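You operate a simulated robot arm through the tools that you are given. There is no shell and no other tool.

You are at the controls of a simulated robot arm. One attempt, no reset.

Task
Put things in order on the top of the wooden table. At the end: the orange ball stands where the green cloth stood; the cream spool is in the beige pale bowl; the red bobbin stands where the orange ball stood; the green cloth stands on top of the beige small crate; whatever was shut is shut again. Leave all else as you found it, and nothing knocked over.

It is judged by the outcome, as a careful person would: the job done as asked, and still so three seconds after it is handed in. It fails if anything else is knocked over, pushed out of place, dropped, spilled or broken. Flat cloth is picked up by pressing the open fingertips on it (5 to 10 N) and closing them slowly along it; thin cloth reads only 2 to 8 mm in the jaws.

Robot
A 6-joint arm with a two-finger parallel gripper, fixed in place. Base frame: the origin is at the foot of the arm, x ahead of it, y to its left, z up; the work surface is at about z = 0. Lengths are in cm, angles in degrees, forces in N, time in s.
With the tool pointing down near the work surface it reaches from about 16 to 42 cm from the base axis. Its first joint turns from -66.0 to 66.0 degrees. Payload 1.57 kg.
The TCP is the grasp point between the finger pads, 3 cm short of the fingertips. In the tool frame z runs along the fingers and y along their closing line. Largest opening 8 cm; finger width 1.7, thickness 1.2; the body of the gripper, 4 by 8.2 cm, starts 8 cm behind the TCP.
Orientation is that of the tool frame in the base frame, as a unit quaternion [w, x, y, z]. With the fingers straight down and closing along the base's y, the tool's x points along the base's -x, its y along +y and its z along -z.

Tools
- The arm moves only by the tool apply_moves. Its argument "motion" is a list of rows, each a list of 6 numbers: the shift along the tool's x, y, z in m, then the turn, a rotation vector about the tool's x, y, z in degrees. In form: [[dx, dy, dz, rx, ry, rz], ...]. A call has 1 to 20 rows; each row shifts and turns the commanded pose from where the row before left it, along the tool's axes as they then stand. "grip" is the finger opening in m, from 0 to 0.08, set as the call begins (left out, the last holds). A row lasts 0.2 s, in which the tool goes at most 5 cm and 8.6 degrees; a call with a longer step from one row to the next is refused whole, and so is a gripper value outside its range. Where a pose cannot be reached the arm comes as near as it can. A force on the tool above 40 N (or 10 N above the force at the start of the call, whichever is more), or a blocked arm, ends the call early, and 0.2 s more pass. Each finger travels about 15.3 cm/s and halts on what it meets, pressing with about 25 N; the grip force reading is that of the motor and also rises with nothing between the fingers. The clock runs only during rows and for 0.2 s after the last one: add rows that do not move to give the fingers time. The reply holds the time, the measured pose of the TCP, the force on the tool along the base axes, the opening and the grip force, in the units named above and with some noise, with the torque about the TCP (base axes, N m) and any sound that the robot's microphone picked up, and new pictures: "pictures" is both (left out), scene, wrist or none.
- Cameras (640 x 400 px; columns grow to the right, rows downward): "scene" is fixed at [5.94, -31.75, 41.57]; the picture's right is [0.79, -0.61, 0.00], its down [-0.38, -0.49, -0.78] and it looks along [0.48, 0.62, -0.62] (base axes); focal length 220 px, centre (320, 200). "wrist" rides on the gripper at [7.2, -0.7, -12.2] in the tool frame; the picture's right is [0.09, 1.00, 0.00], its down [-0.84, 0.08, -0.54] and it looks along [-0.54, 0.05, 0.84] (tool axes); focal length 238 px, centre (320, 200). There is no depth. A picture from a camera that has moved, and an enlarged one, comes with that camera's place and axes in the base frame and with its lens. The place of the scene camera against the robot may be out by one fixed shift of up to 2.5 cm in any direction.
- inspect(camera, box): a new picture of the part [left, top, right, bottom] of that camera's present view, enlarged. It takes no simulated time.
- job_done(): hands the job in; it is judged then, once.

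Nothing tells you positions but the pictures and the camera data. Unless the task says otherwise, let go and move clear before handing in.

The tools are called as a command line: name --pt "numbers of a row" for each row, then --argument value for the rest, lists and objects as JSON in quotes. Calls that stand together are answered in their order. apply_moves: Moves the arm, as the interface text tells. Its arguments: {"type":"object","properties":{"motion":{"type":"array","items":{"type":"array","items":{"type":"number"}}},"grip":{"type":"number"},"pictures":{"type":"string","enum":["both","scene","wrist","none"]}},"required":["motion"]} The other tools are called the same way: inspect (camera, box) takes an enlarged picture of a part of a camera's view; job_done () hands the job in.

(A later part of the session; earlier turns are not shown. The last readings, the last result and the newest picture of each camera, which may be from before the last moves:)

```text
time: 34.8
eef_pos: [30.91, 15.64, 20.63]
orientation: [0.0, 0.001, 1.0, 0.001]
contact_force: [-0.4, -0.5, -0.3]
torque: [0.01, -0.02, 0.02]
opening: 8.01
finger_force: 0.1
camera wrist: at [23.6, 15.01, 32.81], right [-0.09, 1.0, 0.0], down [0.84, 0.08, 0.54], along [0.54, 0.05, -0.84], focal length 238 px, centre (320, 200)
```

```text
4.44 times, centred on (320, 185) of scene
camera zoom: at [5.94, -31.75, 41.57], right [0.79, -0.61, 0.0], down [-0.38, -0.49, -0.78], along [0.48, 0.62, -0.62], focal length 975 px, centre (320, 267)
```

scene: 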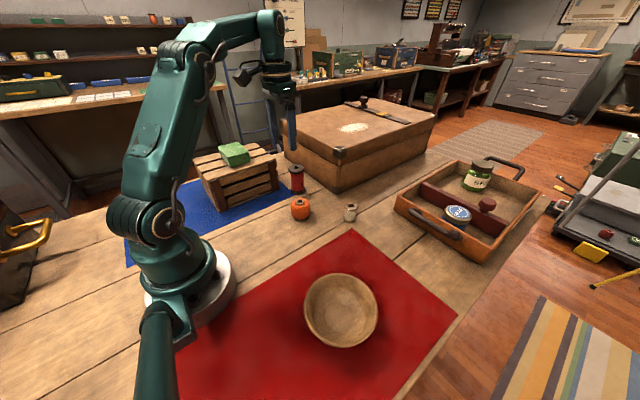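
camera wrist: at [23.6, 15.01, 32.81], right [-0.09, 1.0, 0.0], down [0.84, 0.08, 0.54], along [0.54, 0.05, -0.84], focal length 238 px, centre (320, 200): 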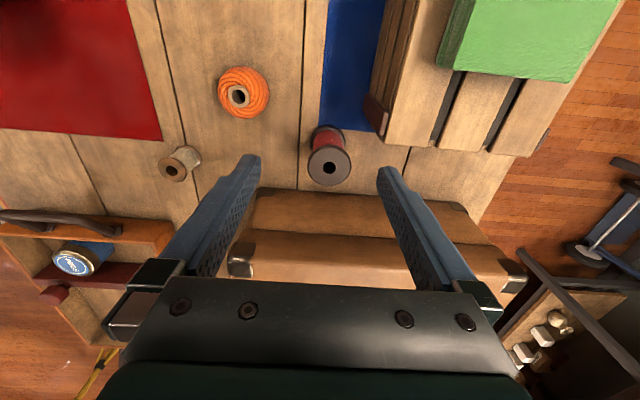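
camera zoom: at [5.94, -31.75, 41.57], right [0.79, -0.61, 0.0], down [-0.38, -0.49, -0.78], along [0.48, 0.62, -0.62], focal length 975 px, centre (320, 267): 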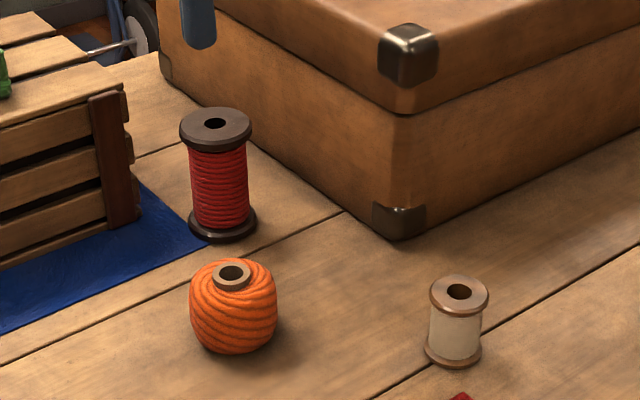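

The bobbin is about 8.4 cm tall with 4.9 cm flanges, centred near (34.75, 17.1). I'll go above it and check alignment.

apply_moves --pt "-0.013 0.005 0.005 0 0 0" --pt "-0.013 0.005 0.015 0 0 0" --pt "-0.0124 0.0044 0.02 0 0 0" --pt "0 0 0.025 0 0 0" --pt "0 0 0.01 0 0 0" --pt "0 0 0 0 0 0" --grip 0.08 --pictures "both"

```text
time: 36.2
eef_pos: [34.76, 17.06, 13.2]
orientation: [0.001, 0.001, 1.0, 0.001]
contact_force: [0.4, 0.7, 0.9]
torque: [-0.02, 0.03, -0.01]
opening: 8.0
finger_force: 0.1
camera wrist: at [27.49, 16.42, 25.36], right [-0.09, 1.0, 0.0], down [0.84, 0.08, 0.54], along [0.54, 0.05, -0.84], focal length 238 px, centre (320, 200)
```

scene: 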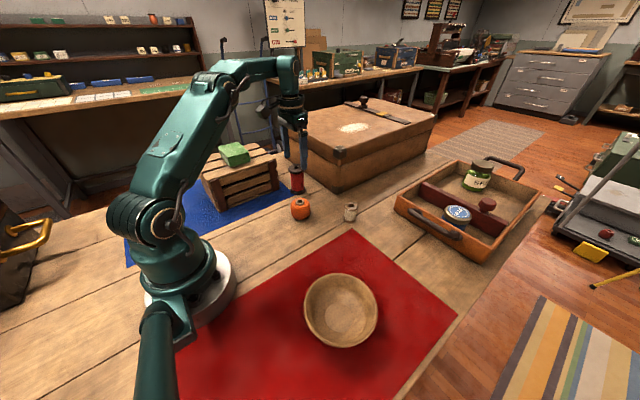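
wrist: 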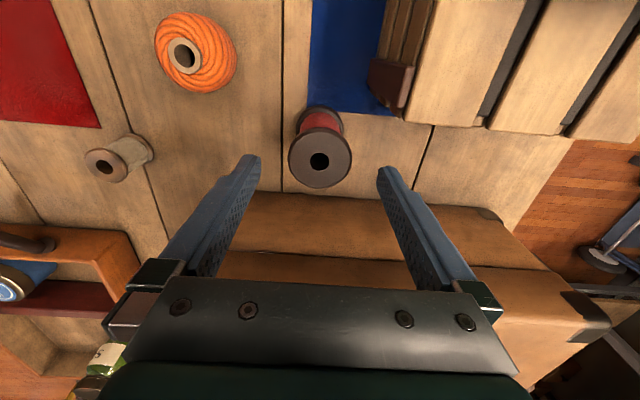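

The bobbin is centred below. Descending straddling it, tips to about 0.6 cm above the table so that both flanges are held.

apply_moves --pt "0 0 0.02 0 0 0" --pt "0 0 0.02 0 0 0" --pt "0 0 0.02 0 0 0" --pt "0 0 0.02 0 0 0" --pt "0 0 0.011 0 0 0" --pt "0 0 0.004 0 0 0" --pt "0 0 0 0 0 0" --grip 0.08 --pictures "both"

```text
time: 37.8
eef_pos: [34.79, 16.96, 3.66]
orientation: [0.001, 0.001, 1.0, 0.0]
contact_force: [-0.3, -0.6, 0.2]
torque: [-0.03, 0.0, 0.02]
opening: 7.98
finger_force: 0.1
camera wrist: at [27.52, 16.42, 15.88], right [-0.09, 1.0, 0.0], down [0.84, 0.08, 0.54], along [0.54, 0.05, -0.84], focal length 238 px, centre (320, 200)
```

scene: 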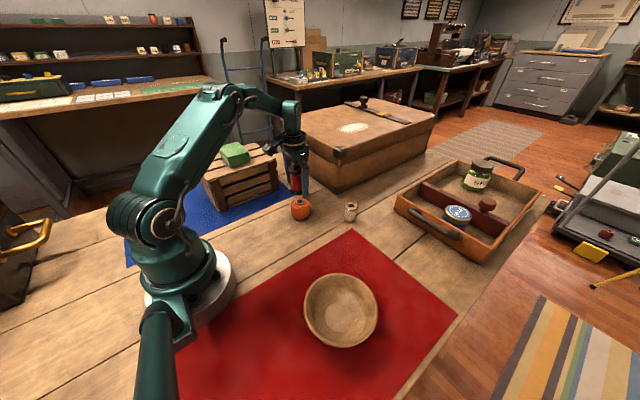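
wrist: 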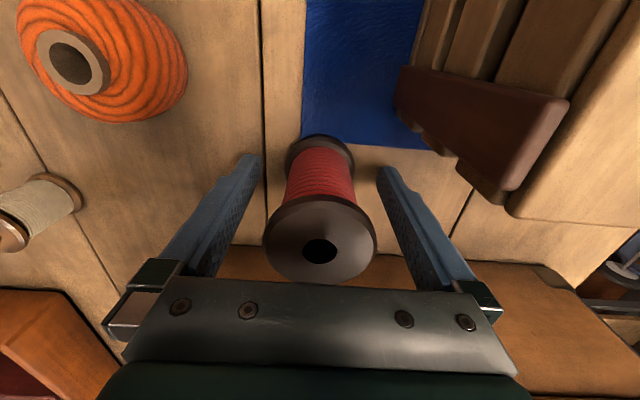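

Straddled evenly, nothing touched. Closing on the bobbin.

apply_moves --pt "0 0 0 0 0 0" --pt "0 0 0 0 0 0" --pt "0 0 0 0 0 0" --grip 0.044 --pictures "both"

```text
time: 38.6
eef_pos: [34.85, 17.03, 3.68]
orientation: [0.001, 0.001, 1.0, 0.0]
contact_force: [-0.4, 0.0, 0.4]
torque: [0.03, 0.02, 0.0]
opening: 5.3
finger_force: 25.4
camera wrist: at [27.52, 16.42, 15.9], right [-0.09, 1.0, 0.0], down [0.84, 0.08, 0.54], along [0.54, 0.05, -0.84], focal length 238 px, centre (320, 200)
```

scene: 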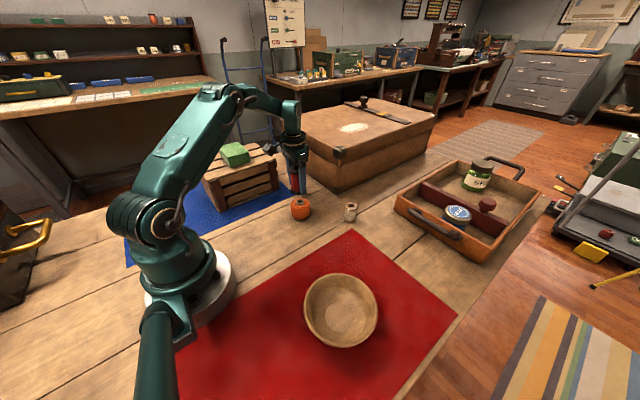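
wrist: 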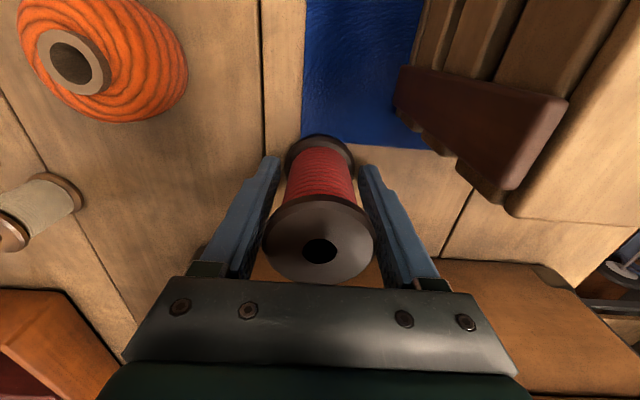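

Held at 5.3 cm across the flanges. Lifting straight up.

apply_moves --pt "0 0 -0.01 0 0 0" --pt "0 0 -0.02 0 0 0" --pt "0 0 -0.03 0 0 0" --pt "0 0 -0.03 0 0 0" --pt "0 0 -0.02 0 0 0" --pt "0 0 0 0 0 0" --pictures "both"

```text
time: 40.0
eef_pos: [34.78, 16.97, 14.66]
orientation: [0.001, 0.001, 1.0, 0.0]
contact_force: [0.2, -0.4, 0.0]
torque: [0.01, 0.02, 0.01]
opening: 5.31
finger_force: 24.8
camera wrist: at [27.55, 16.44, 26.85], right [-0.09, 1.0, 0.0], down [0.84, 0.08, 0.54], along [0.54, 0.05, -0.84], focal length 238 px, centre (320, 200)
```

scene: 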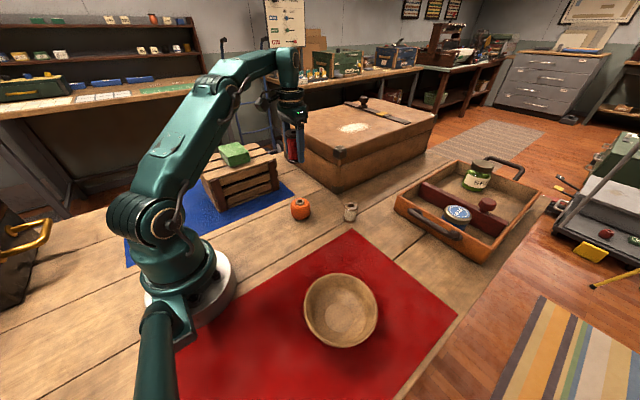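
wrist: 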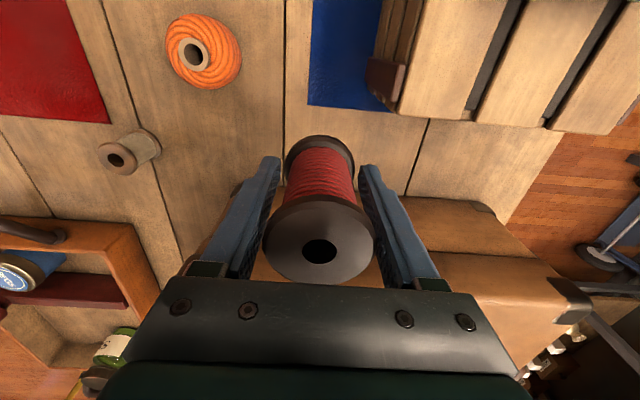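

The bobbin is held upright. Carrying it across at this height to the ball's old place (32.8, -12.9).

apply_moves --pt "0.002 -0.0143 0 0 0 0" --pt "0.002 -0.027 0 0 0 0" --pt "0.002 -0.03 0 0 0 0" --pt "0.002 -0.03 0 0 0 0" --pt "0.002 -0.03 0 0 0 0" --pt "0.002 -0.03 0 0 0 0" --pt "0.002 -0.03 0 0 0 0" --pt "0.002 -0.03 0 0 0 0" --pt "0.002 -0.03 0 0 0 0" --pt "0.001 -0.028 0 0 0 0" --pt "0.001 -0.02 0 0 0 0" --pt "0 0 0 0 0 0" --pictures "both"

```text
time: 42.6
eef_pos: [32.82, -13.05, 14.86]
orientation: [0.0, 0.001, 1.0, -0.001]
contact_force: [0.1, 0.7, 0.4]
torque: [-0.04, 0.02, -0.01]
opening: 5.31
finger_force: 25.1
camera wrist: at [25.51, -13.55, 26.91], right [-0.09, 1.0, 0.0], down [0.84, 0.08, 0.54], along [0.54, 0.05, -0.84], focal length 238 px, centre (320, 200)
```

scene: 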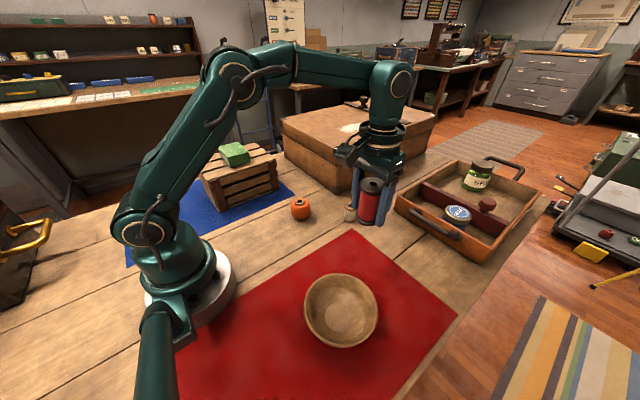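
wrist: 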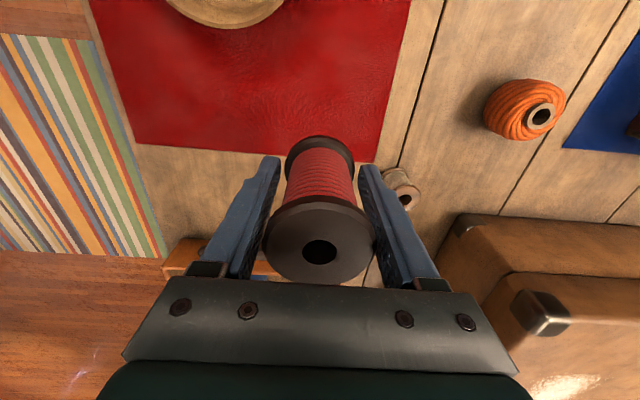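

In place above. Lowering to near the mat.

apply_moves --pt "0 0.0005 0.025 0 0 0" --pt "0 0 0.03 0 0 0" --pt "0 0 0.025 0 0 0" --pt "0 0 0.015 0 0 0" --pt "0 0 0.008 0 0 0" --pt "0 0 0 0 0 0" --pictures "both"

```text
time: 44.0
eef_pos: [32.79, -12.93, 4.31]
orientation: [0.001, 0.001, 1.0, 0.0]
contact_force: [0.1, 0.6, -0.9]
torque: [0.01, 0.01, 0.0]
opening: 5.29
finger_force: 25.1
camera wrist: at [25.49, -13.46, 16.57], right [-0.09, 1.0, 0.0], down [0.84, 0.08, 0.54], along [0.54, 0.05, -0.84], focal length 238 px, centre (320, 200)
```

scene: 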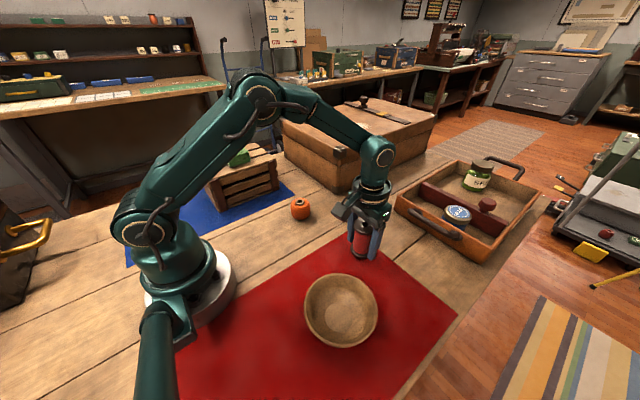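
wrist: 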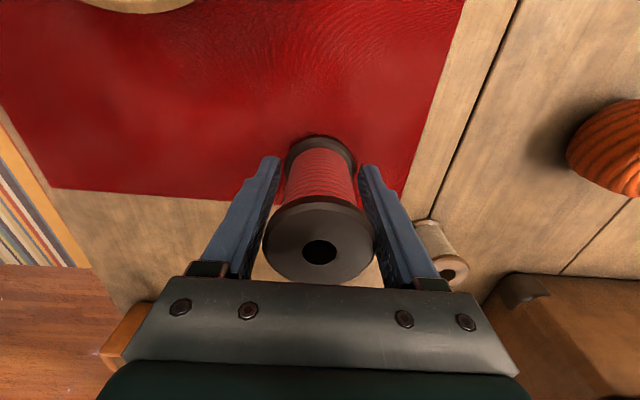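

apply_moves --pt "0 0 0.002 0 0 0" --pt "0 0 0.0015 0 0 0" --pt "0 0 0 0 0 0" --pictures "none"

```text
time: 44.8
eef_pos: [32.74, -12.97, 4.03]
orientation: [0.001, 0.001, 1.0, 0.0]
contact_force: [0.0, -0.5, 0.0]
torque: [-0.04, -0.03, 0.0]
opening: 5.29
finger_force: 24.9
```

apply_moves --pt "0 0 0.001 0 0 0" --pt "0 0 0.001 0 0 0" --pt "0 0 0 0 0 0" --pictures "none"

```text
time: 45.6
eef_pos: [32.74, -12.91, 3.88]
orientation: [0.001, 0.001, 1.0, 0.0]
contact_force: [0.3, -0.2, 0.9]
torque: [0.0, 0.02, 0.0]
opening: 5.31
finger_force: 24.5
```

apply_moves --pt "0 0 0.001 0 0 0" --pt "0 0 0.001 0 0 0" --pt "0 0 0 0 0 0" --pictures "none"

```text
time: 46.4
eef_pos: [32.72, -12.81, 3.68]
orientation: [0.001, 0.001, 1.0, 0.0]
contact_force: [-3.8, 1.2, 15.4]
torque: [0.24, 0.22, 0.0]
opening: 5.31
finger_force: 24.9
```

Contact with the mat (≈15 N). Easing off 1 mm and then releasing.

apply_moves --pt "0 0 -0.001 0 0 0" --pt "0 0 0 0 0 0" --pictures "none"

apply_moves --pt "0 0 0 0 0 0" --pt "0 0 0 0 0 0" --pt "0 0 0 0 0 0" --grip 0.08 --pictures "both"

```text
time: 47.0
eef_pos: [32.82, -12.8, 3.6]
orientation: [0.0, 0.001, 1.0, 0.0]
contact_force: [0.3, -0.2, -0.6]
torque: [0.01, 0.01, 0.01]
opening: 5.33
finger_force: 25.2
```

```text
time: 47.8
eef_pos: [32.8, -13.04, 3.79]
orientation: [0.001, 0.001, 1.0, 0.0]
contact_force: [0.7, 0.5, 0.9]
torque: [0.0, 0.01, 0.0]
opening: 7.98
finger_force: 0.0
camera wrist: at [25.49, -13.45, 15.93], right [-0.09, 1.0, 0.0], down [0.84, 0.08, 0.54], along [0.54, 0.05, -0.84], focal length 238 px, centre (320, 200)
```

scene: 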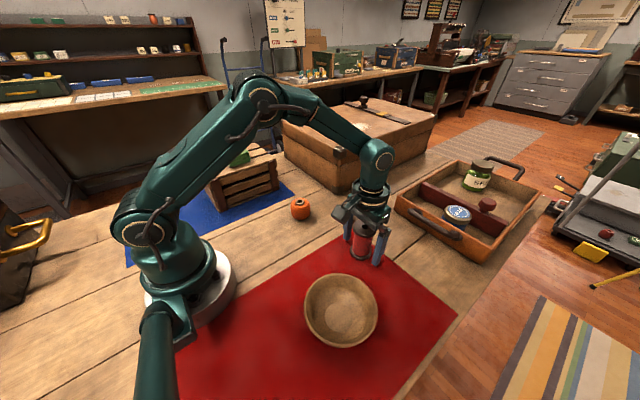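
wrist: 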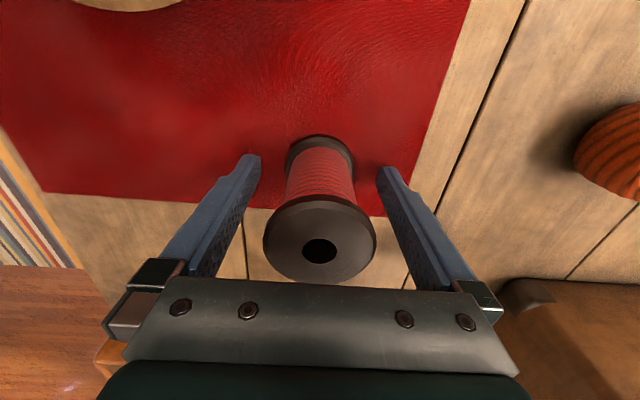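

The bobbin stands free at the ball's old place. Rising straight up, then heading for the cream spool near (38.6, -2.7).

apply_moves --pt "0 0 -0.01 0 0 0" --pt "0 0 -0.02 0 0 0" --pt "0 0 -0.03 0 0 0" --pt "0 0 -0.03 0 0 0" --pt "0 0 -0.03 0 0 0" --pt "0 0 -0.03 0 0 0" --pt "-0.007 0.025 0 0 0 0" --pt "-0.01 0.025 0 0 0 0" --pt "-0.01 0.025 0 0 0 0" --pt "-0.01 0.025 0 0 0 0" --pt "0 0 0 0 0 0" --grip 0.08 --pictures "both"

```text
time: 50.2
eef_pos: [36.49, -2.9, 18.81]
orientation: [0.001, 0.003, 1.0, 0.0]
contact_force: [0.0, 0.3, -0.8]
torque: [-0.01, 0.01, 0.0]
opening: 7.99
finger_force: 0.0
camera wrist: at [29.23, -3.48, 31.0], right [-0.09, 1.0, 0.0], down [0.84, 0.08, 0.54], along [0.54, 0.05, -0.84], focal length 238 px, centre (320, 200)
```

scene: 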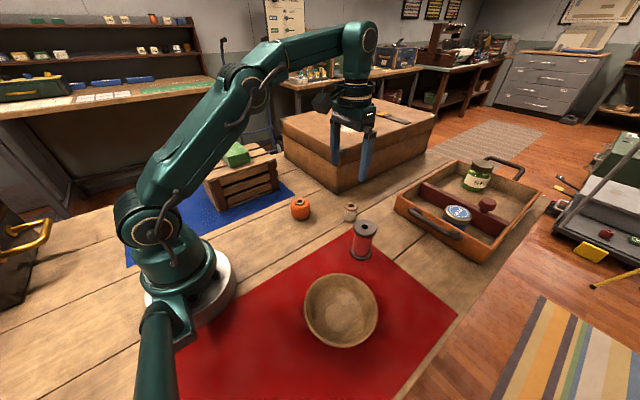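
wrist: 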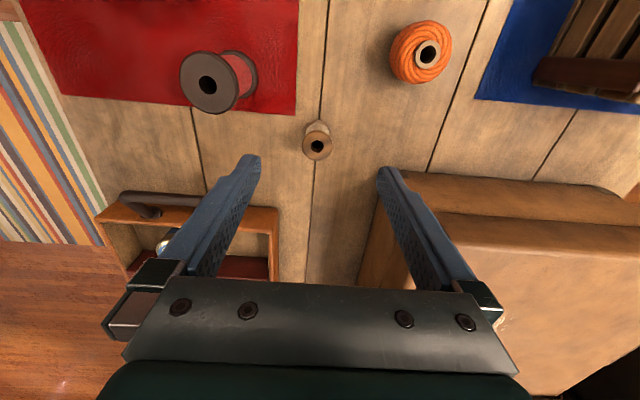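

inspect --camera "wrist" --box '[270, 90, 370, 180]'

inspect --camera "scene" --box '[290, 180, 410, 360]'

```text
4.44 times, centred on (320, 135) of wrist
camera zoom: at [29.23, -3.48, 31.0], right [-0.09, 1.0, 0.0], down [0.84, 0.08, 0.54], along [0.54, 0.05, -0.84], focal length 1059 px, centre (320, 489)
```

zoom: 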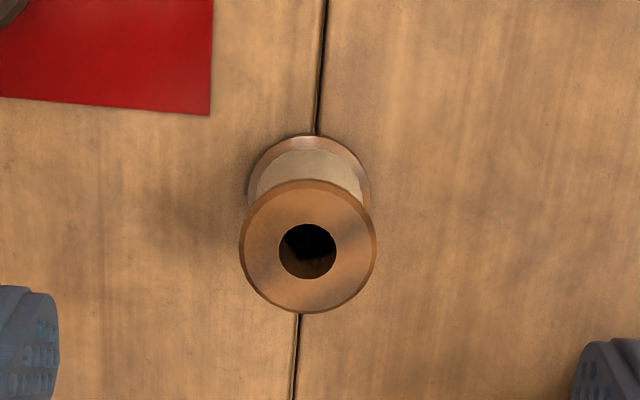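

```text
2.22 times, centred on (350, 270) of scene
camera zoom: at [5.94, -31.75, 41.57], right [0.79, -0.61, 0.0], down [-0.38, -0.49, -0.78], along [0.48, 0.62, -0.62], focal length 488 px, centre (253, 44)
```

zoom: 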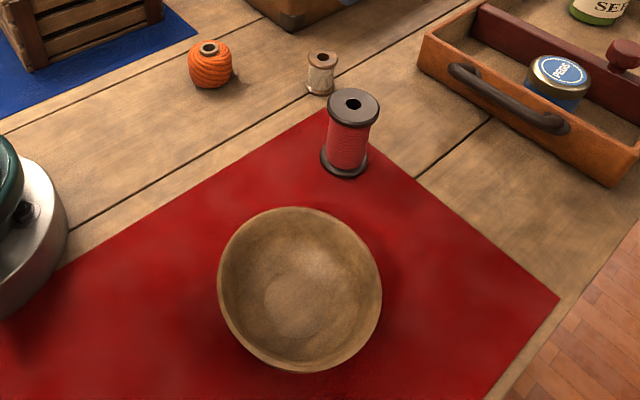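

The spool is about 4.8 cm tall, 3.6 cm wide, at (38.7, -2.9). Moving above it.

apply_moves --pt "-0.0075 0 0.01 0 0 0" --pt "-0.0075 0 0.02 0 0 0" --pt "-0.0075 0 0.02 0 0 0" --pt "0 0 0.025 0 0 0" --pt "0 0 0.013 0 0 0" --pt "0 0 0 0 0 0" --grip 0.07 --pictures "both"

```text
time: 51.6
eef_pos: [38.7, -2.91, 9.95]
orientation: [0.001, 0.001, 1.0, 0.0]
contact_force: [-0.3, 0.9, 0.4]
torque: [-0.04, 0.01, -0.01]
opening: 7.02
finger_force: 0.1
camera wrist: at [31.46, -3.46, 22.14], right [-0.09, 1.0, 0.0], down [0.84, 0.08, 0.54], along [0.54, 0.05, -0.84], focal length 238 px, centre (320, 200)
```

scene: 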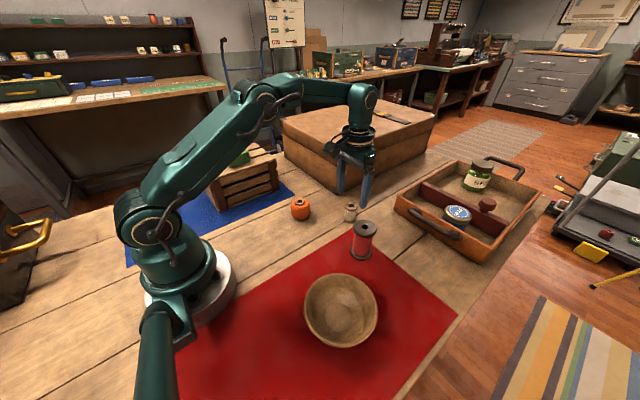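
wrist: 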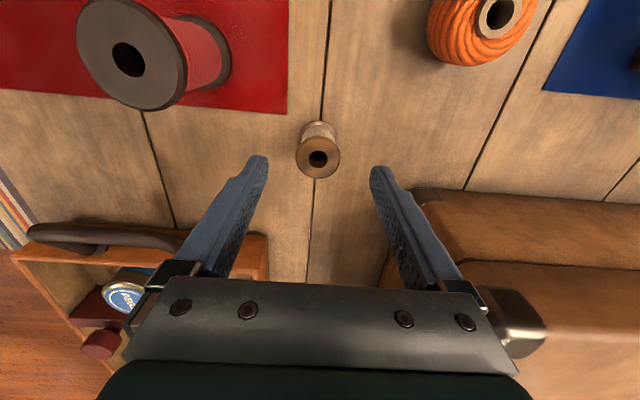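

Aligned with the spool. Descending to grip it with tips about 1.2 cm above the table.

apply_moves --pt "0 -0.0003 0.02 0 0 0" --pt "0 0 0.02 0 0 0" --pt "0 0 0.012 0 0 0" --pt "0 0 0.006 0 0 0" --pt "0 0 0 0 0 0" --grip 0.07 --pictures "both"

```text
time: 52.8
eef_pos: [38.74, -2.9, 4.08]
orientation: [0.0, 0.001, 1.0, 0.0]
contact_force: [-0.8, -0.2, -0.5]
torque: [0.04, 0.06, -0.01]
opening: 6.99
finger_force: 0.0
camera wrist: at [31.44, -3.49, 16.29], right [-0.09, 1.0, 0.0], down [0.84, 0.08, 0.54], along [0.54, 0.05, -0.84], focal length 238 px, centre (320, 200)
```

scene: 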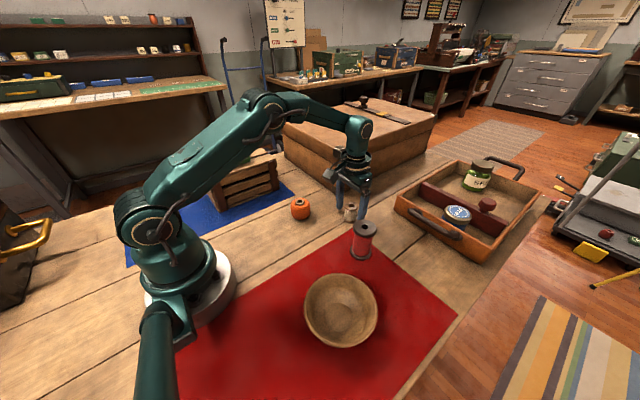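
wrist: 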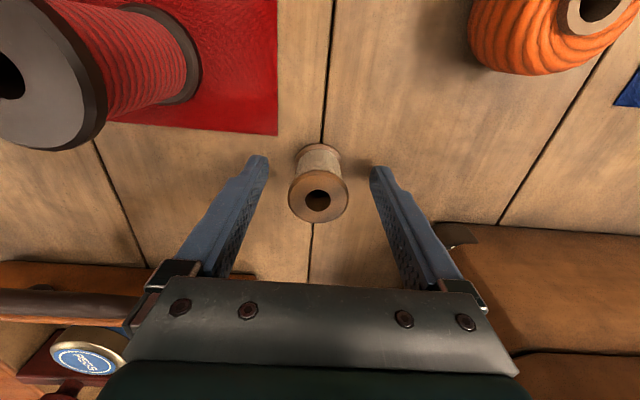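

The spool sits between the pads. Closing.

apply_moves --pt "0 0 0 0 0 0" --pt "0 0 0 0 0 0" --pt "0 0 0 0 0 0" --grip 0.028 --pictures "wrist"

```text
time: 53.6
eef_pos: [38.79, -2.92, 4.1]
orientation: [0.001, 0.001, 1.0, -0.001]
contact_force: [-0.2, 0.6, 0.4]
torque: [-0.02, -0.03, -0.01]
opening: 3.66
finger_force: 25.0
camera wrist: at [31.44, -3.49, 16.32], right [-0.09, 1.0, 0.0], down [0.84, 0.08, 0.54], along [0.54, 0.05, -0.84], focal length 238 px, centre (320, 200)
```

wrist: 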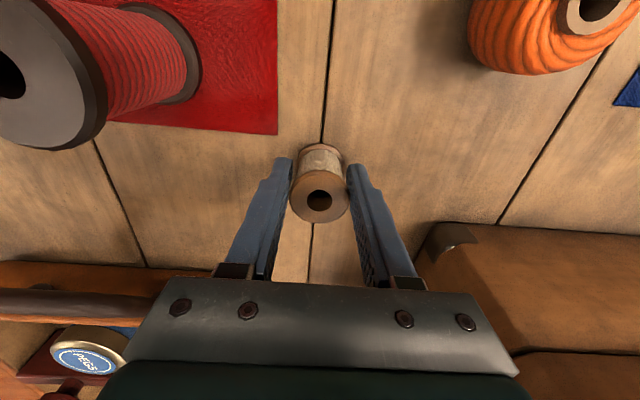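

Gripped at 3.66 cm. Lifting well above everything.

apply_moves --pt "0 0 -0.01 0 0 0" --pt "0 0 -0.02 0 0 0" --pt "0 0 -0.03 0 0 0" --pt "0 0 -0.03 0 0 0" --pt "0 0 -0.03 0 0 0" --pt "0 0 -0.025 0 0 0" --pt "0 0 0 0 0 0" --pictures "both"

```text
time: 55.2
eef_pos: [37.32, -3.01, 17.97]
orientation: [0.001, 0.001, 1.0, -0.001]
contact_force: [0.5, 0.6, -0.2]
torque: [0.02, -0.01, -0.01]
opening: 3.67
finger_force: 25.4
out of reach, approached as far as the arm can: row 6
camera wrist: at [30.03, -3.62, 30.24], right [-0.09, 1.0, 0.0], down [0.84, 0.08, 0.54], along [0.54, 0.05, -0.84], focal length 238 px, centre (320, 200)
```

scene: 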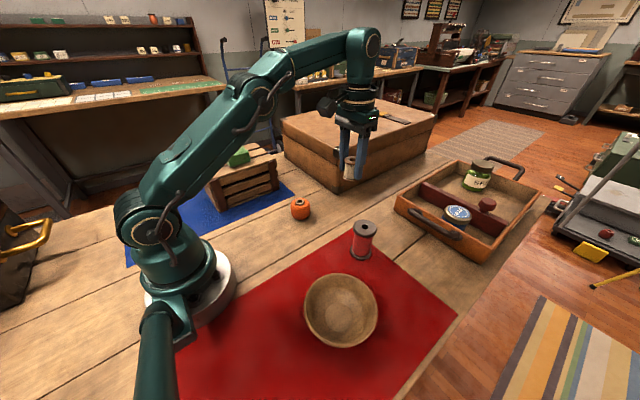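
wrist: 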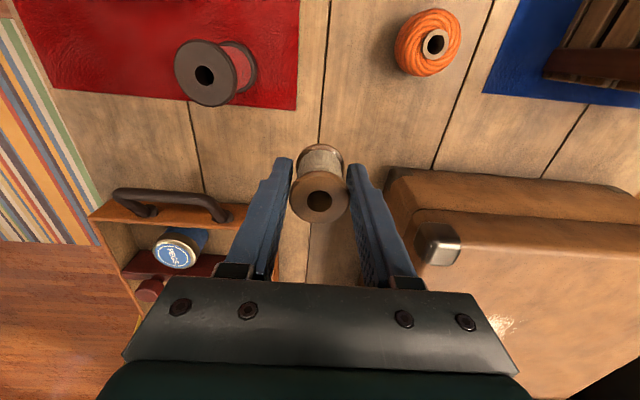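

The spool is held well; the arm drew inward a bit at this height, no matter. I'll move inward, and turn the tool so that the wrist camera looks toward the bowl.

apply_moves --pt "0.026 -0.014 0 0 0 0" --pt "0.026 -0.014 0 0 0 0" --pt "0.026 -0.014 0 0 0 0" --pt "0.026 -0.014 0 0 0 0" --pt "0.026 -0.014 0 0 0 0" --pt "0 0 0 0 0 8.2" --pt "0 0 0 0 0 8.2" --pt "0 0 0 0 0 8.2" --pt "0 0 0 0 0 8.2" --pt "0 0 0 0 0 8.2" --pt "0 0 0 0 0 8.2" --pt "0 0 0 0 0 8.2" --pt "0 0 0 0 0 8.2" --pt "0 0 0 0 0 8.2" --pt "0 0 0 0 0 8.2" --pt "0 0 0 0 0 8.0" --pt "0 0 0 0 0 0" --pictures "both"

```text
time: 58.8
eef_pos: [24.34, -10.05, 18.08]
orientation: [0.0, 0.708, 0.706, 0.001]
contact_force: [0.9, -0.4, 0.0]
torque: [0.01, -0.02, 0.03]
opening: 3.31
finger_force: 25.0
camera wrist: at [23.6, -2.67, 30.25], right [1.0, 0.09, 0.0], down [0.07, -0.84, 0.54], along [0.05, -0.54, -0.84], focal length 238 px, centre (320, 200)
```

scene: 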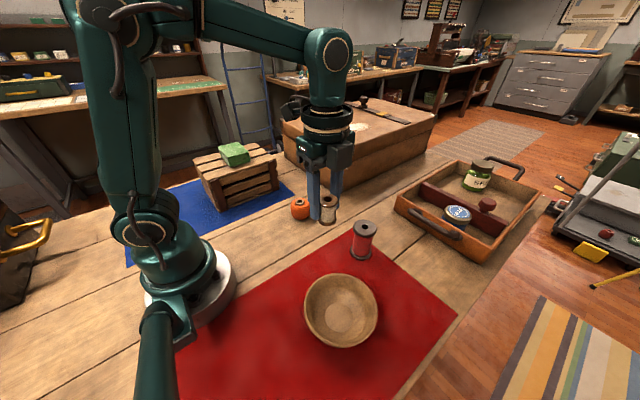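
wrist: 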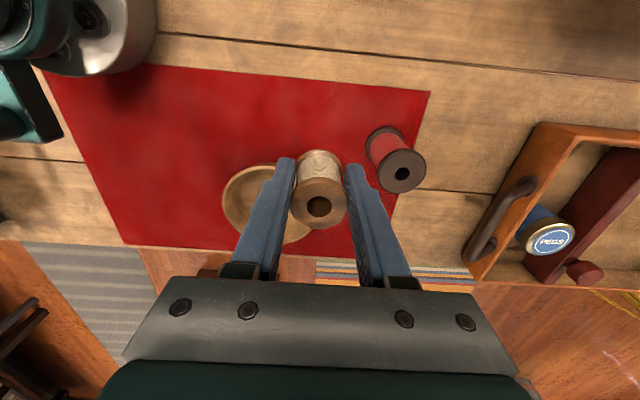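

The opening changed slightly (3.67 → 3.31), so I'll check how the spool sits in the fingers and look at the bowl.

inspect --camera "wrist" --box '[210, 120, 390, 260]'

inspect --camera "scene" --box '[280, 130, 380, 240]'

```text
2.86 times, centred on (300, 190) of wrist
camera zoom: at [23.6, -2.67, 30.25], right [1.0, 0.09, 0.0], down [0.07, -0.84, 0.54], along [0.05, -0.54, -0.84], focal length 681 px, centre (377, 229)
```

zoom: 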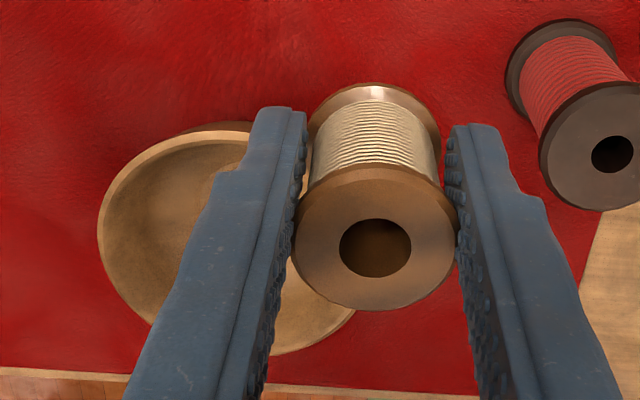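

```text
3.64 times, centred on (330, 185) of scene
camera zoom: at [5.94, -31.75, 41.57], right [0.79, -0.61, 0.0], down [-0.38, -0.49, -0.78], along [0.48, 0.62, -0.62], focal length 798 px, centre (284, 254)
```

zoom: 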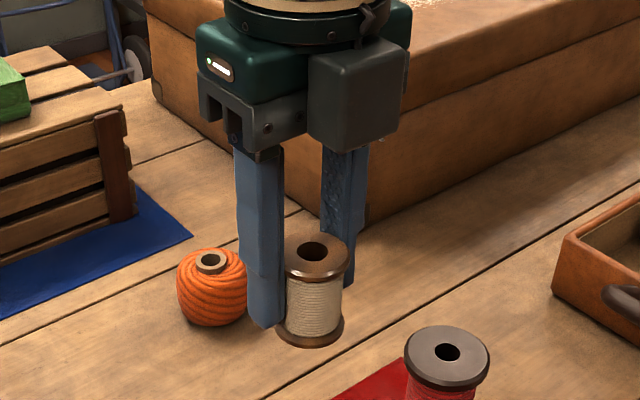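

The spool has slid about 0.8 cm forward in the jaws, so I won't carry it further like that. I'll gently lower it here onto a free part of the mat, and regrip it centred. First a slow partial descent to see whether it stays put.

apply_moves --pt "0 0 0.001 0 0 0" --pt "0 0 0.003 0 0 0" --pt "0 0 0.005 0 0 0" --pt "0 0 0.007 0 0 0" --pt "0 0 0.008 0 0 0" --pt "0 0 0.008 0 0 0" --pt "0 0 0.007 0 0 0" --pt "0 0 0.005 0 0 0" --pt "0 0 0.003 0 0 0" --pt "0 0 0.001 0 0 0" --pictures "wrist"

```text
time: 61.0
eef_pos: [24.42, -9.85, 13.24]
orientation: [0.001, 0.707, 0.707, 0.002]
contact_force: [-0.2, -1.1, 0.0]
torque: [0.03, 0.02, -0.02]
opening: 3.32
finger_force: 25.0
camera wrist: at [23.58, -2.69, 25.43], right [1.0, 0.09, 0.0], down [0.07, -0.84, 0.54], along [0.05, -0.54, -0.84], focal length 238 px, centre (320, 200)
```

wrist: 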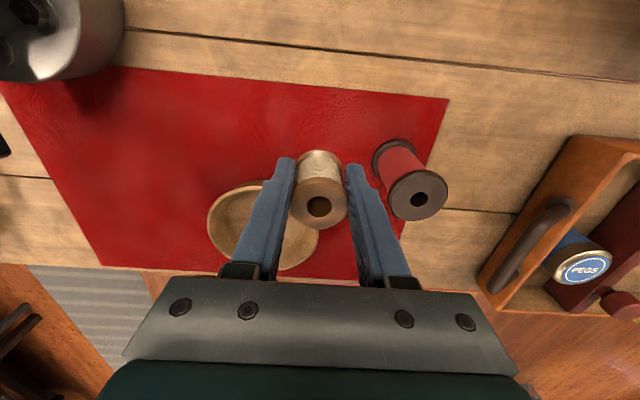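

It holds steady (3.32). Continuing down slowly to just above the mat.

apply_moves --pt "0 0 0.002 0 0 0" --pt "0 0 0.004 0 0 0" --pt "0 0 0.006 0 0 0" --pt "0 0 0.008 0 0 0" --pt "0 0 0.009 0 0 0" --pt "0 0 0.01 0 0 0" --pt "0 0 0.01 0 0 0" --pt "0 0 0.009 0 0 0" --pt "0 0 0.008 0 0 0" --pt "0 0 0.006 0 0 0" --pt "0 0 0.004 0 0 0" --pt "0 0 0.002 0 0 0" --pt "0 0 0 0 0 0" --pictures "both"

inspect --camera "scene" --box '[280, 180, 400, 300]'

```text
time: 63.8
eef_pos: [24.43, -9.89, 5.48]
orientation: [0.001, 0.708, 0.707, 0.001]
contact_force: [-0.2, 1.1, -0.2]
torque: [0.02, 0.0, 0.0]
opening: 3.28
finger_force: 24.8
camera wrist: at [23.62, -2.62, 17.67], right [1.0, 0.09, 0.0], down [0.08, -0.84, 0.54], along [0.05, -0.54, -0.84], focal length 238 px, centre (320, 200)
```

scene: 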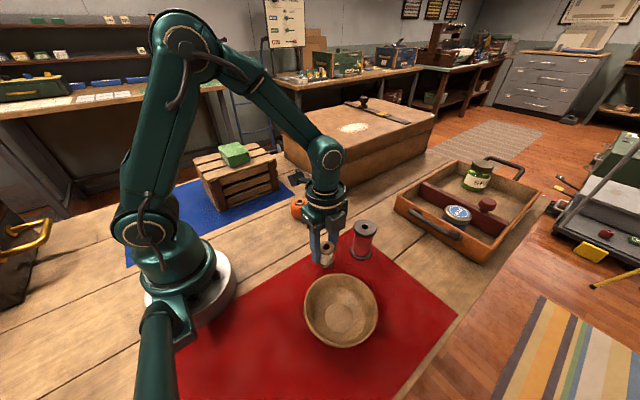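
wrist: 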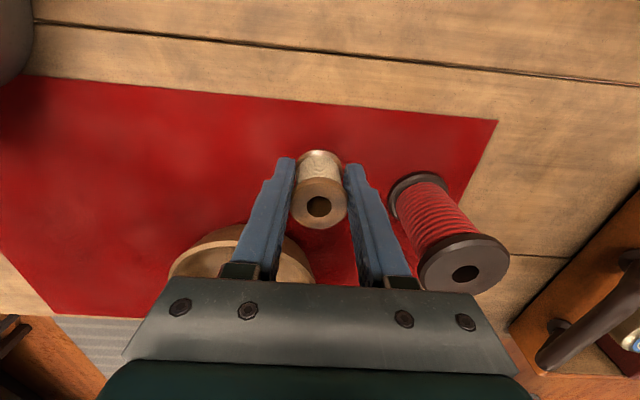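

```text
3.33 times, centred on (340, 240) of scene
camera zoom: at [5.94, -31.75, 41.57], right [0.79, -0.61, 0.0], down [-0.38, -0.49, -0.78], along [0.48, 0.62, -0.62], focal length 732 px, centre (253, 67)
```

zoom: 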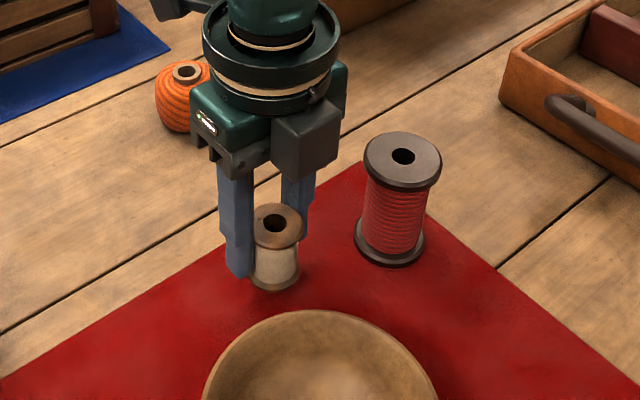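

The spool is upright in the jaws, just above the mat. Lowering in tiny steps until it touches.

apply_moves --pt "0 0 0.002 0 0 0" --pt "0 0 0.002 0 0 0" --pt "0 0 0.002 0 0 0" --pt "0 0 0 0 0 0" --pictures "none"

```text
time: 64.8
eef_pos: [24.36, -10.05, 4.75]
orientation: [0.001, 0.708, 0.706, 0.0]
contact_force: [0.7, 0.3, -0.2]
torque: [0.01, 0.04, 0.01]
opening: 3.3
finger_force: 25.1
```

apply_moves --pt "0 0 0.001 0 0 0" --pt "0 0 0.001 0 0 0" --pt "0 0 0 0 0 0" --pictures "none"

```text
time: 65.6
eef_pos: [24.36, -9.97, 4.58]
orientation: [0.001, 0.708, 0.706, 0.0]
contact_force: [0.2, 0.0, -0.7]
torque: [-0.02, -0.03, 0.04]
opening: 3.29
finger_force: 25.1
```

apply_moves --pt "0 0 0.001 0 0 0" --pt "0 0 0.001 0 0 0" --pt "0 0 0 0 0 0" --pictures "none"

```text
time: 66.4
eef_pos: [24.43, -9.89, 4.41]
orientation: [0.0, 0.707, 0.707, 0.001]
contact_force: [0.2, -0.1, -0.3]
torque: [-0.02, 0.0, -0.04]
opening: 3.26
finger_force: 24.8
```

apply_moves --pt "0 0 0.001 0 0 0" --pt "0 0 0.001 0 0 0" --pt "0 0 0 0 0 0" --pictures "wrist"

```text
time: 67.2
eef_pos: [24.28, -10.0, 4.23]
orientation: [0.0, 0.708, 0.707, 0.001]
contact_force: [-0.7, -0.1, 0.4]
torque: [0.0, 0.02, 0.02]
opening: 3.28
finger_force: 24.9
camera wrist: at [23.58, -2.69, 16.44], right [1.0, 0.09, 0.0], down [0.07, -0.84, 0.54], along [0.05, -0.54, -0.84], focal length 238 px, centre (320, 200)
```

wrist: 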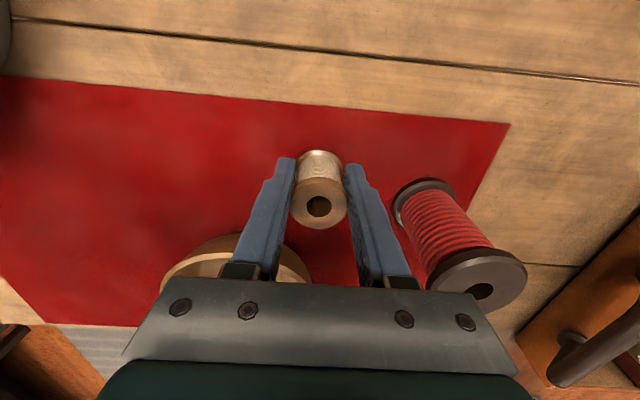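

apply_moves --pt "0 0 0.001 0 0 0" --pt "0 0 0.001 0 0 0" --pt "0 0 0 0 0 0" --pictures "none"

```text
time: 68.0
eef_pos: [24.37, -9.92, 4.16]
orientation: [0.001, 0.707, 0.707, 0.001]
contact_force: [-7.1, 2.6, 24.3]
torque: [-0.16, 0.06, -0.04]
opening: 3.31
finger_force: 25.2
```

Touching (≈24 N). Easing off by about 1.2 mm, then opening a little.

apply_moves --pt "0 0 -0.0012 0 0 0" --pt "0 0 0 0 0 0" --pictures "none"

apply_moves --pt "0 0 0 0 0 0" --pt "0 0 0 0 0 0" --pt "0 0 0 0 0 0" --grip 0.055 --pictures "both"

inspect --camera "wrist" --box '[250, 110, 390, 260]'

inspect --camera "scene" --box '[280, 190, 400, 290]'

```text
time: 68.6
eef_pos: [24.34, -9.96, 4.06]
orientation: [0.001, 0.708, 0.706, 0.0]
contact_force: [0.3, 0.0, 0.2]
torque: [0.02, -0.03, -0.02]
opening: 3.29
finger_force: 25.2
```

```text
time: 69.4
eef_pos: [24.33, -9.95, 4.0]
orientation: [0.001, 0.708, 0.706, 0.0]
contact_force: [0.1, 0.4, -0.1]
torque: [0.02, -0.01, 0.0]
opening: 5.49
finger_force: 0.0
camera wrist: at [23.6, -2.67, 16.35], right [1.0, 0.09, 0.0], down [0.07, -0.84, 0.54], along [0.05, -0.54, -0.84], focal length 238 px, centre (320, 200)
```

scene: 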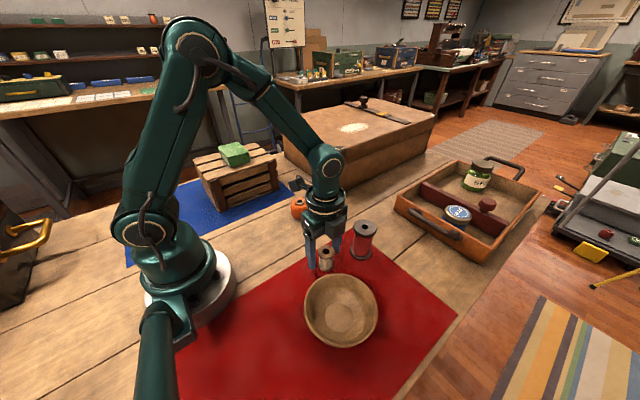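
wrist: 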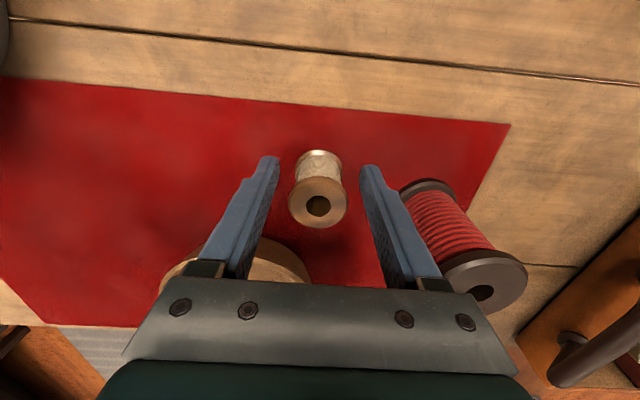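

```text
2.67 times, centred on (320, 185) of wrist
camera zoom: at [23.6, -2.67, 16.35], right [1.0, 0.09, 0.0], down [0.07, -0.84, 0.54], along [0.05, -0.54, -0.84], focal length 636 px, centre (320, 240)
```

zoom: 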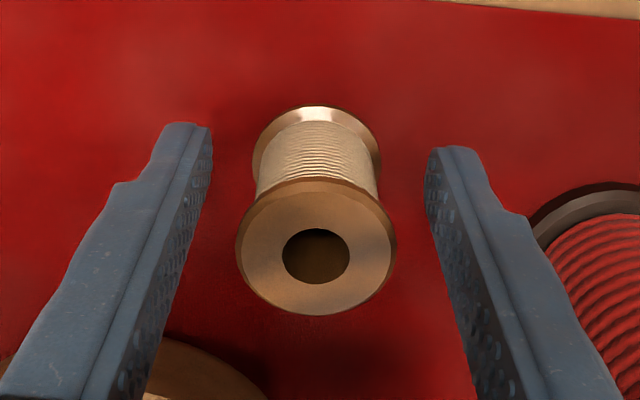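

```text
4.00 times, centred on (340, 240) of scene
camera zoom: at [5.94, -31.75, 41.57], right [0.79, -0.61, 0.0], down [-0.38, -0.49, -0.78], along [0.48, 0.62, -0.62], focal length 878 px, centre (240, 40)
```

zoom: 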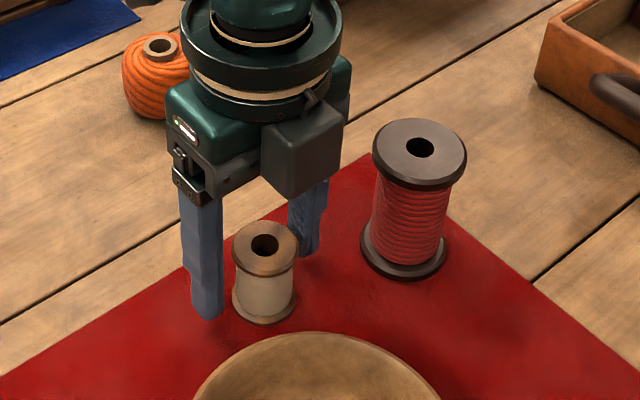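

The spool stands upright on the mat at about (24.2, -10.3). I'll centre the fingers on it, go slightly lower so that both flanges are held, and regrip.

apply_moves --pt "-0.0035 -0.001 0 0 0 0" --pt "0 0 0.003 0 0 0" --pt "0 0 0.0015 0 0 0" --pt "0 0 0 0 0 0" --grip 0.055 --pictures "none"

apply_moves --pt "0 0 0 0 0 0" --pt "0 0 0 0 0 0" --pt "0 0 0 0 0 0" --grip 0.028 --pictures "both"

inspect --camera "wrist" --box '[250, 110, 390, 260]'

```text
time: 70.4
eef_pos: [24.2, -10.29, 3.75]
orientation: [0.001, 0.707, 0.707, 0.001]
contact_force: [0.7, -0.4, 0.4]
torque: [-0.02, -0.03, 0.01]
opening: 5.49
finger_force: 0.1
```

```text
time: 71.2
eef_pos: [24.27, -10.24, 3.65]
orientation: [0.001, 0.708, 0.707, 0.0]
contact_force: [1.2, 0.2, 1.4]
torque: [0.0, -0.06, 0.0]
opening: 3.29
finger_force: 25.1
camera wrist: at [23.49, -2.99, 15.91], right [1.0, 0.09, 0.0], down [0.07, -0.84, 0.54], along [0.05, -0.54, -0.84], focal length 238 px, centre (320, 200)
```

scene: 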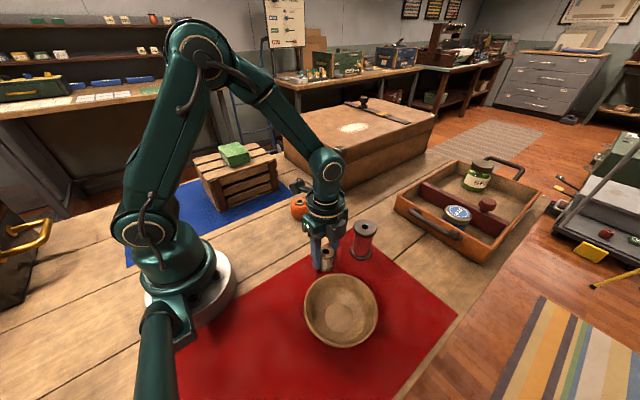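
wrist: 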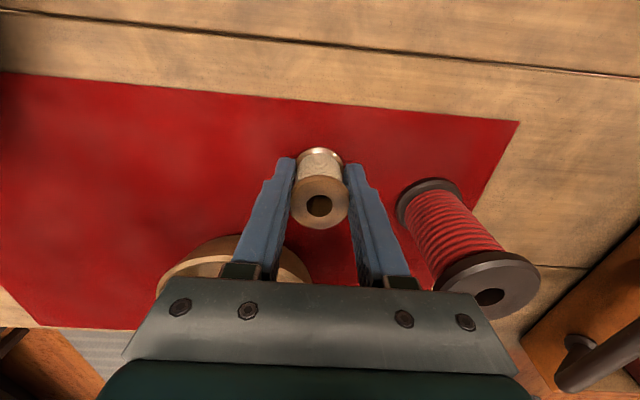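

```text
2.67 times, centred on (320, 185) of wrist
camera zoom: at [23.49, -2.99, 15.91], right [1.0, 0.09, 0.0], down [0.07, -0.84, 0.54], along [0.05, -0.54, -0.84], focal length 636 px, centre (320, 240)
```

zoom: 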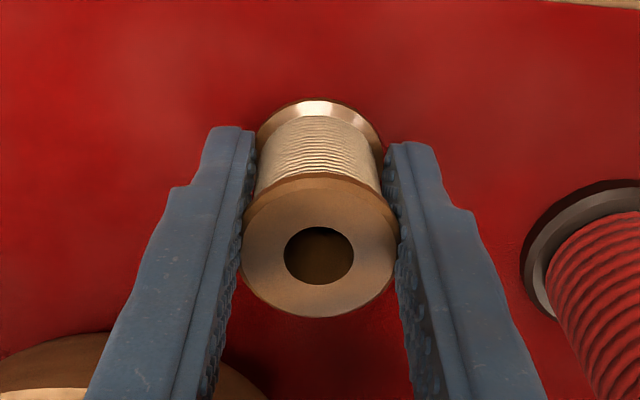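

Centred now, held at 3.29 across both flanges. Lifting gently.

apply_moves --pt "0 0 -0.002 0 0 0" --pt "0 0 -0.004 0 0 0" --pt "0 0 -0.007 0 0 0" --pt "0 0 -0.01 0 0 0" --pt "0 0 -0.012 0 0 0" --pt "0 0 -0.013 0 0 0" --pt "0 0 -0.013 0 0 0" --pt "0 0 -0.013 0 0 0" --pt "0 0 -0.013 0 0 0" --pt "0 0 -0.012 0 0 0" --pt "0 0 -0.01 0 0 0" --pt "0 0 -0.007 0 0 0" --pt "0 0 -0.004 0 0 0" --pt "0 0 -0.002 0 0 0" --pt "0 0 0 0 0 0" --pictures "both"

inspect --camera "wrist" --box '[190, 110, 390, 280]'

inspect --camera "scene" --box '[270, 180, 410, 360]'

```text
time: 74.4
eef_pos: [24.26, -10.31, 15.89]
orientation: [0.001, 0.708, 0.706, 0.0]
contact_force: [0.5, -0.2, 0.5]
torque: [-0.02, -0.01, 0.01]
opening: 3.26
finger_force: 25.0
camera wrist: at [23.49, -3.01, 28.13], right [1.0, 0.09, 0.0], down [0.07, -0.84, 0.54], along [0.05, -0.54, -0.84], focal length 238 px, centre (320, 200)
```

scene: 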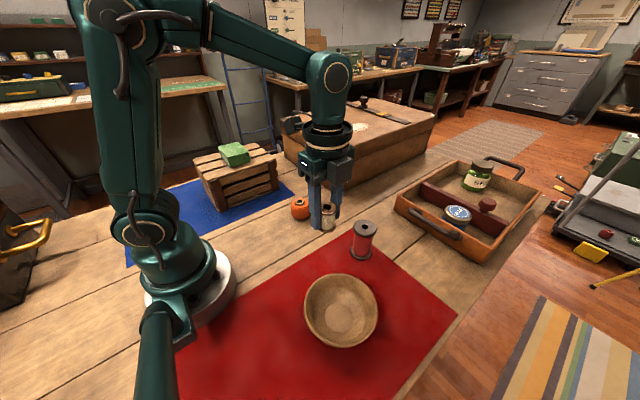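
wrist: 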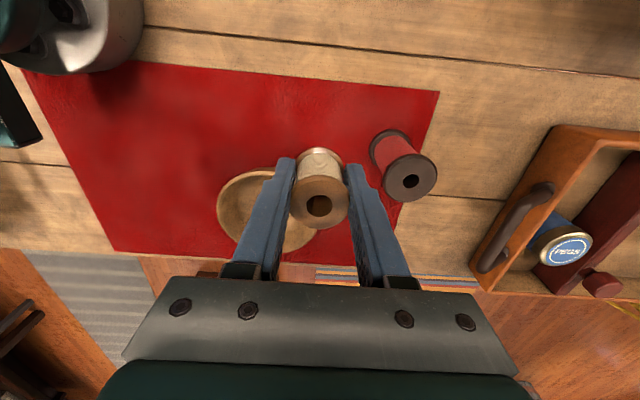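

```text
2.35 times, centred on (290, 195) of wrist
camera zoom: at [23.49, -3.01, 28.13], right [1.0, 0.09, 0.0], down [0.07, -0.84, 0.54], along [0.05, -0.54, -0.84], focal length 561 px, centre (391, 212)
```

zoom: 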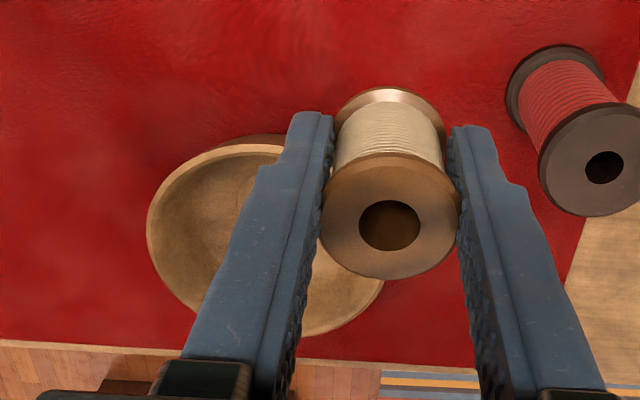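

```text
2.22 times, centred on (340, 270) of scene
camera zoom: at [5.94, -31.75, 41.57], right [0.79, -0.61, 0.0], down [-0.38, -0.49, -0.78], along [0.48, 0.62, -0.62], focal length 488 px, centre (276, 44)
```

zoom: 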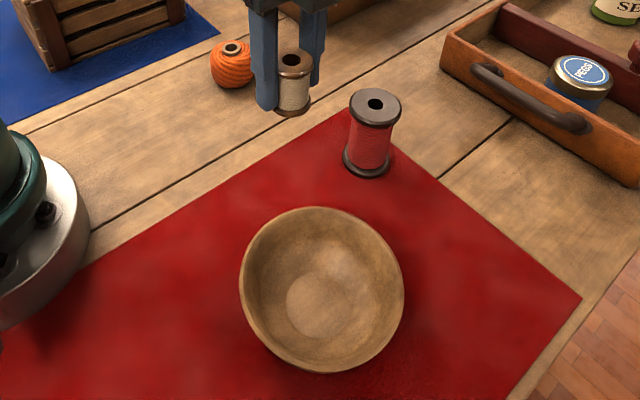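

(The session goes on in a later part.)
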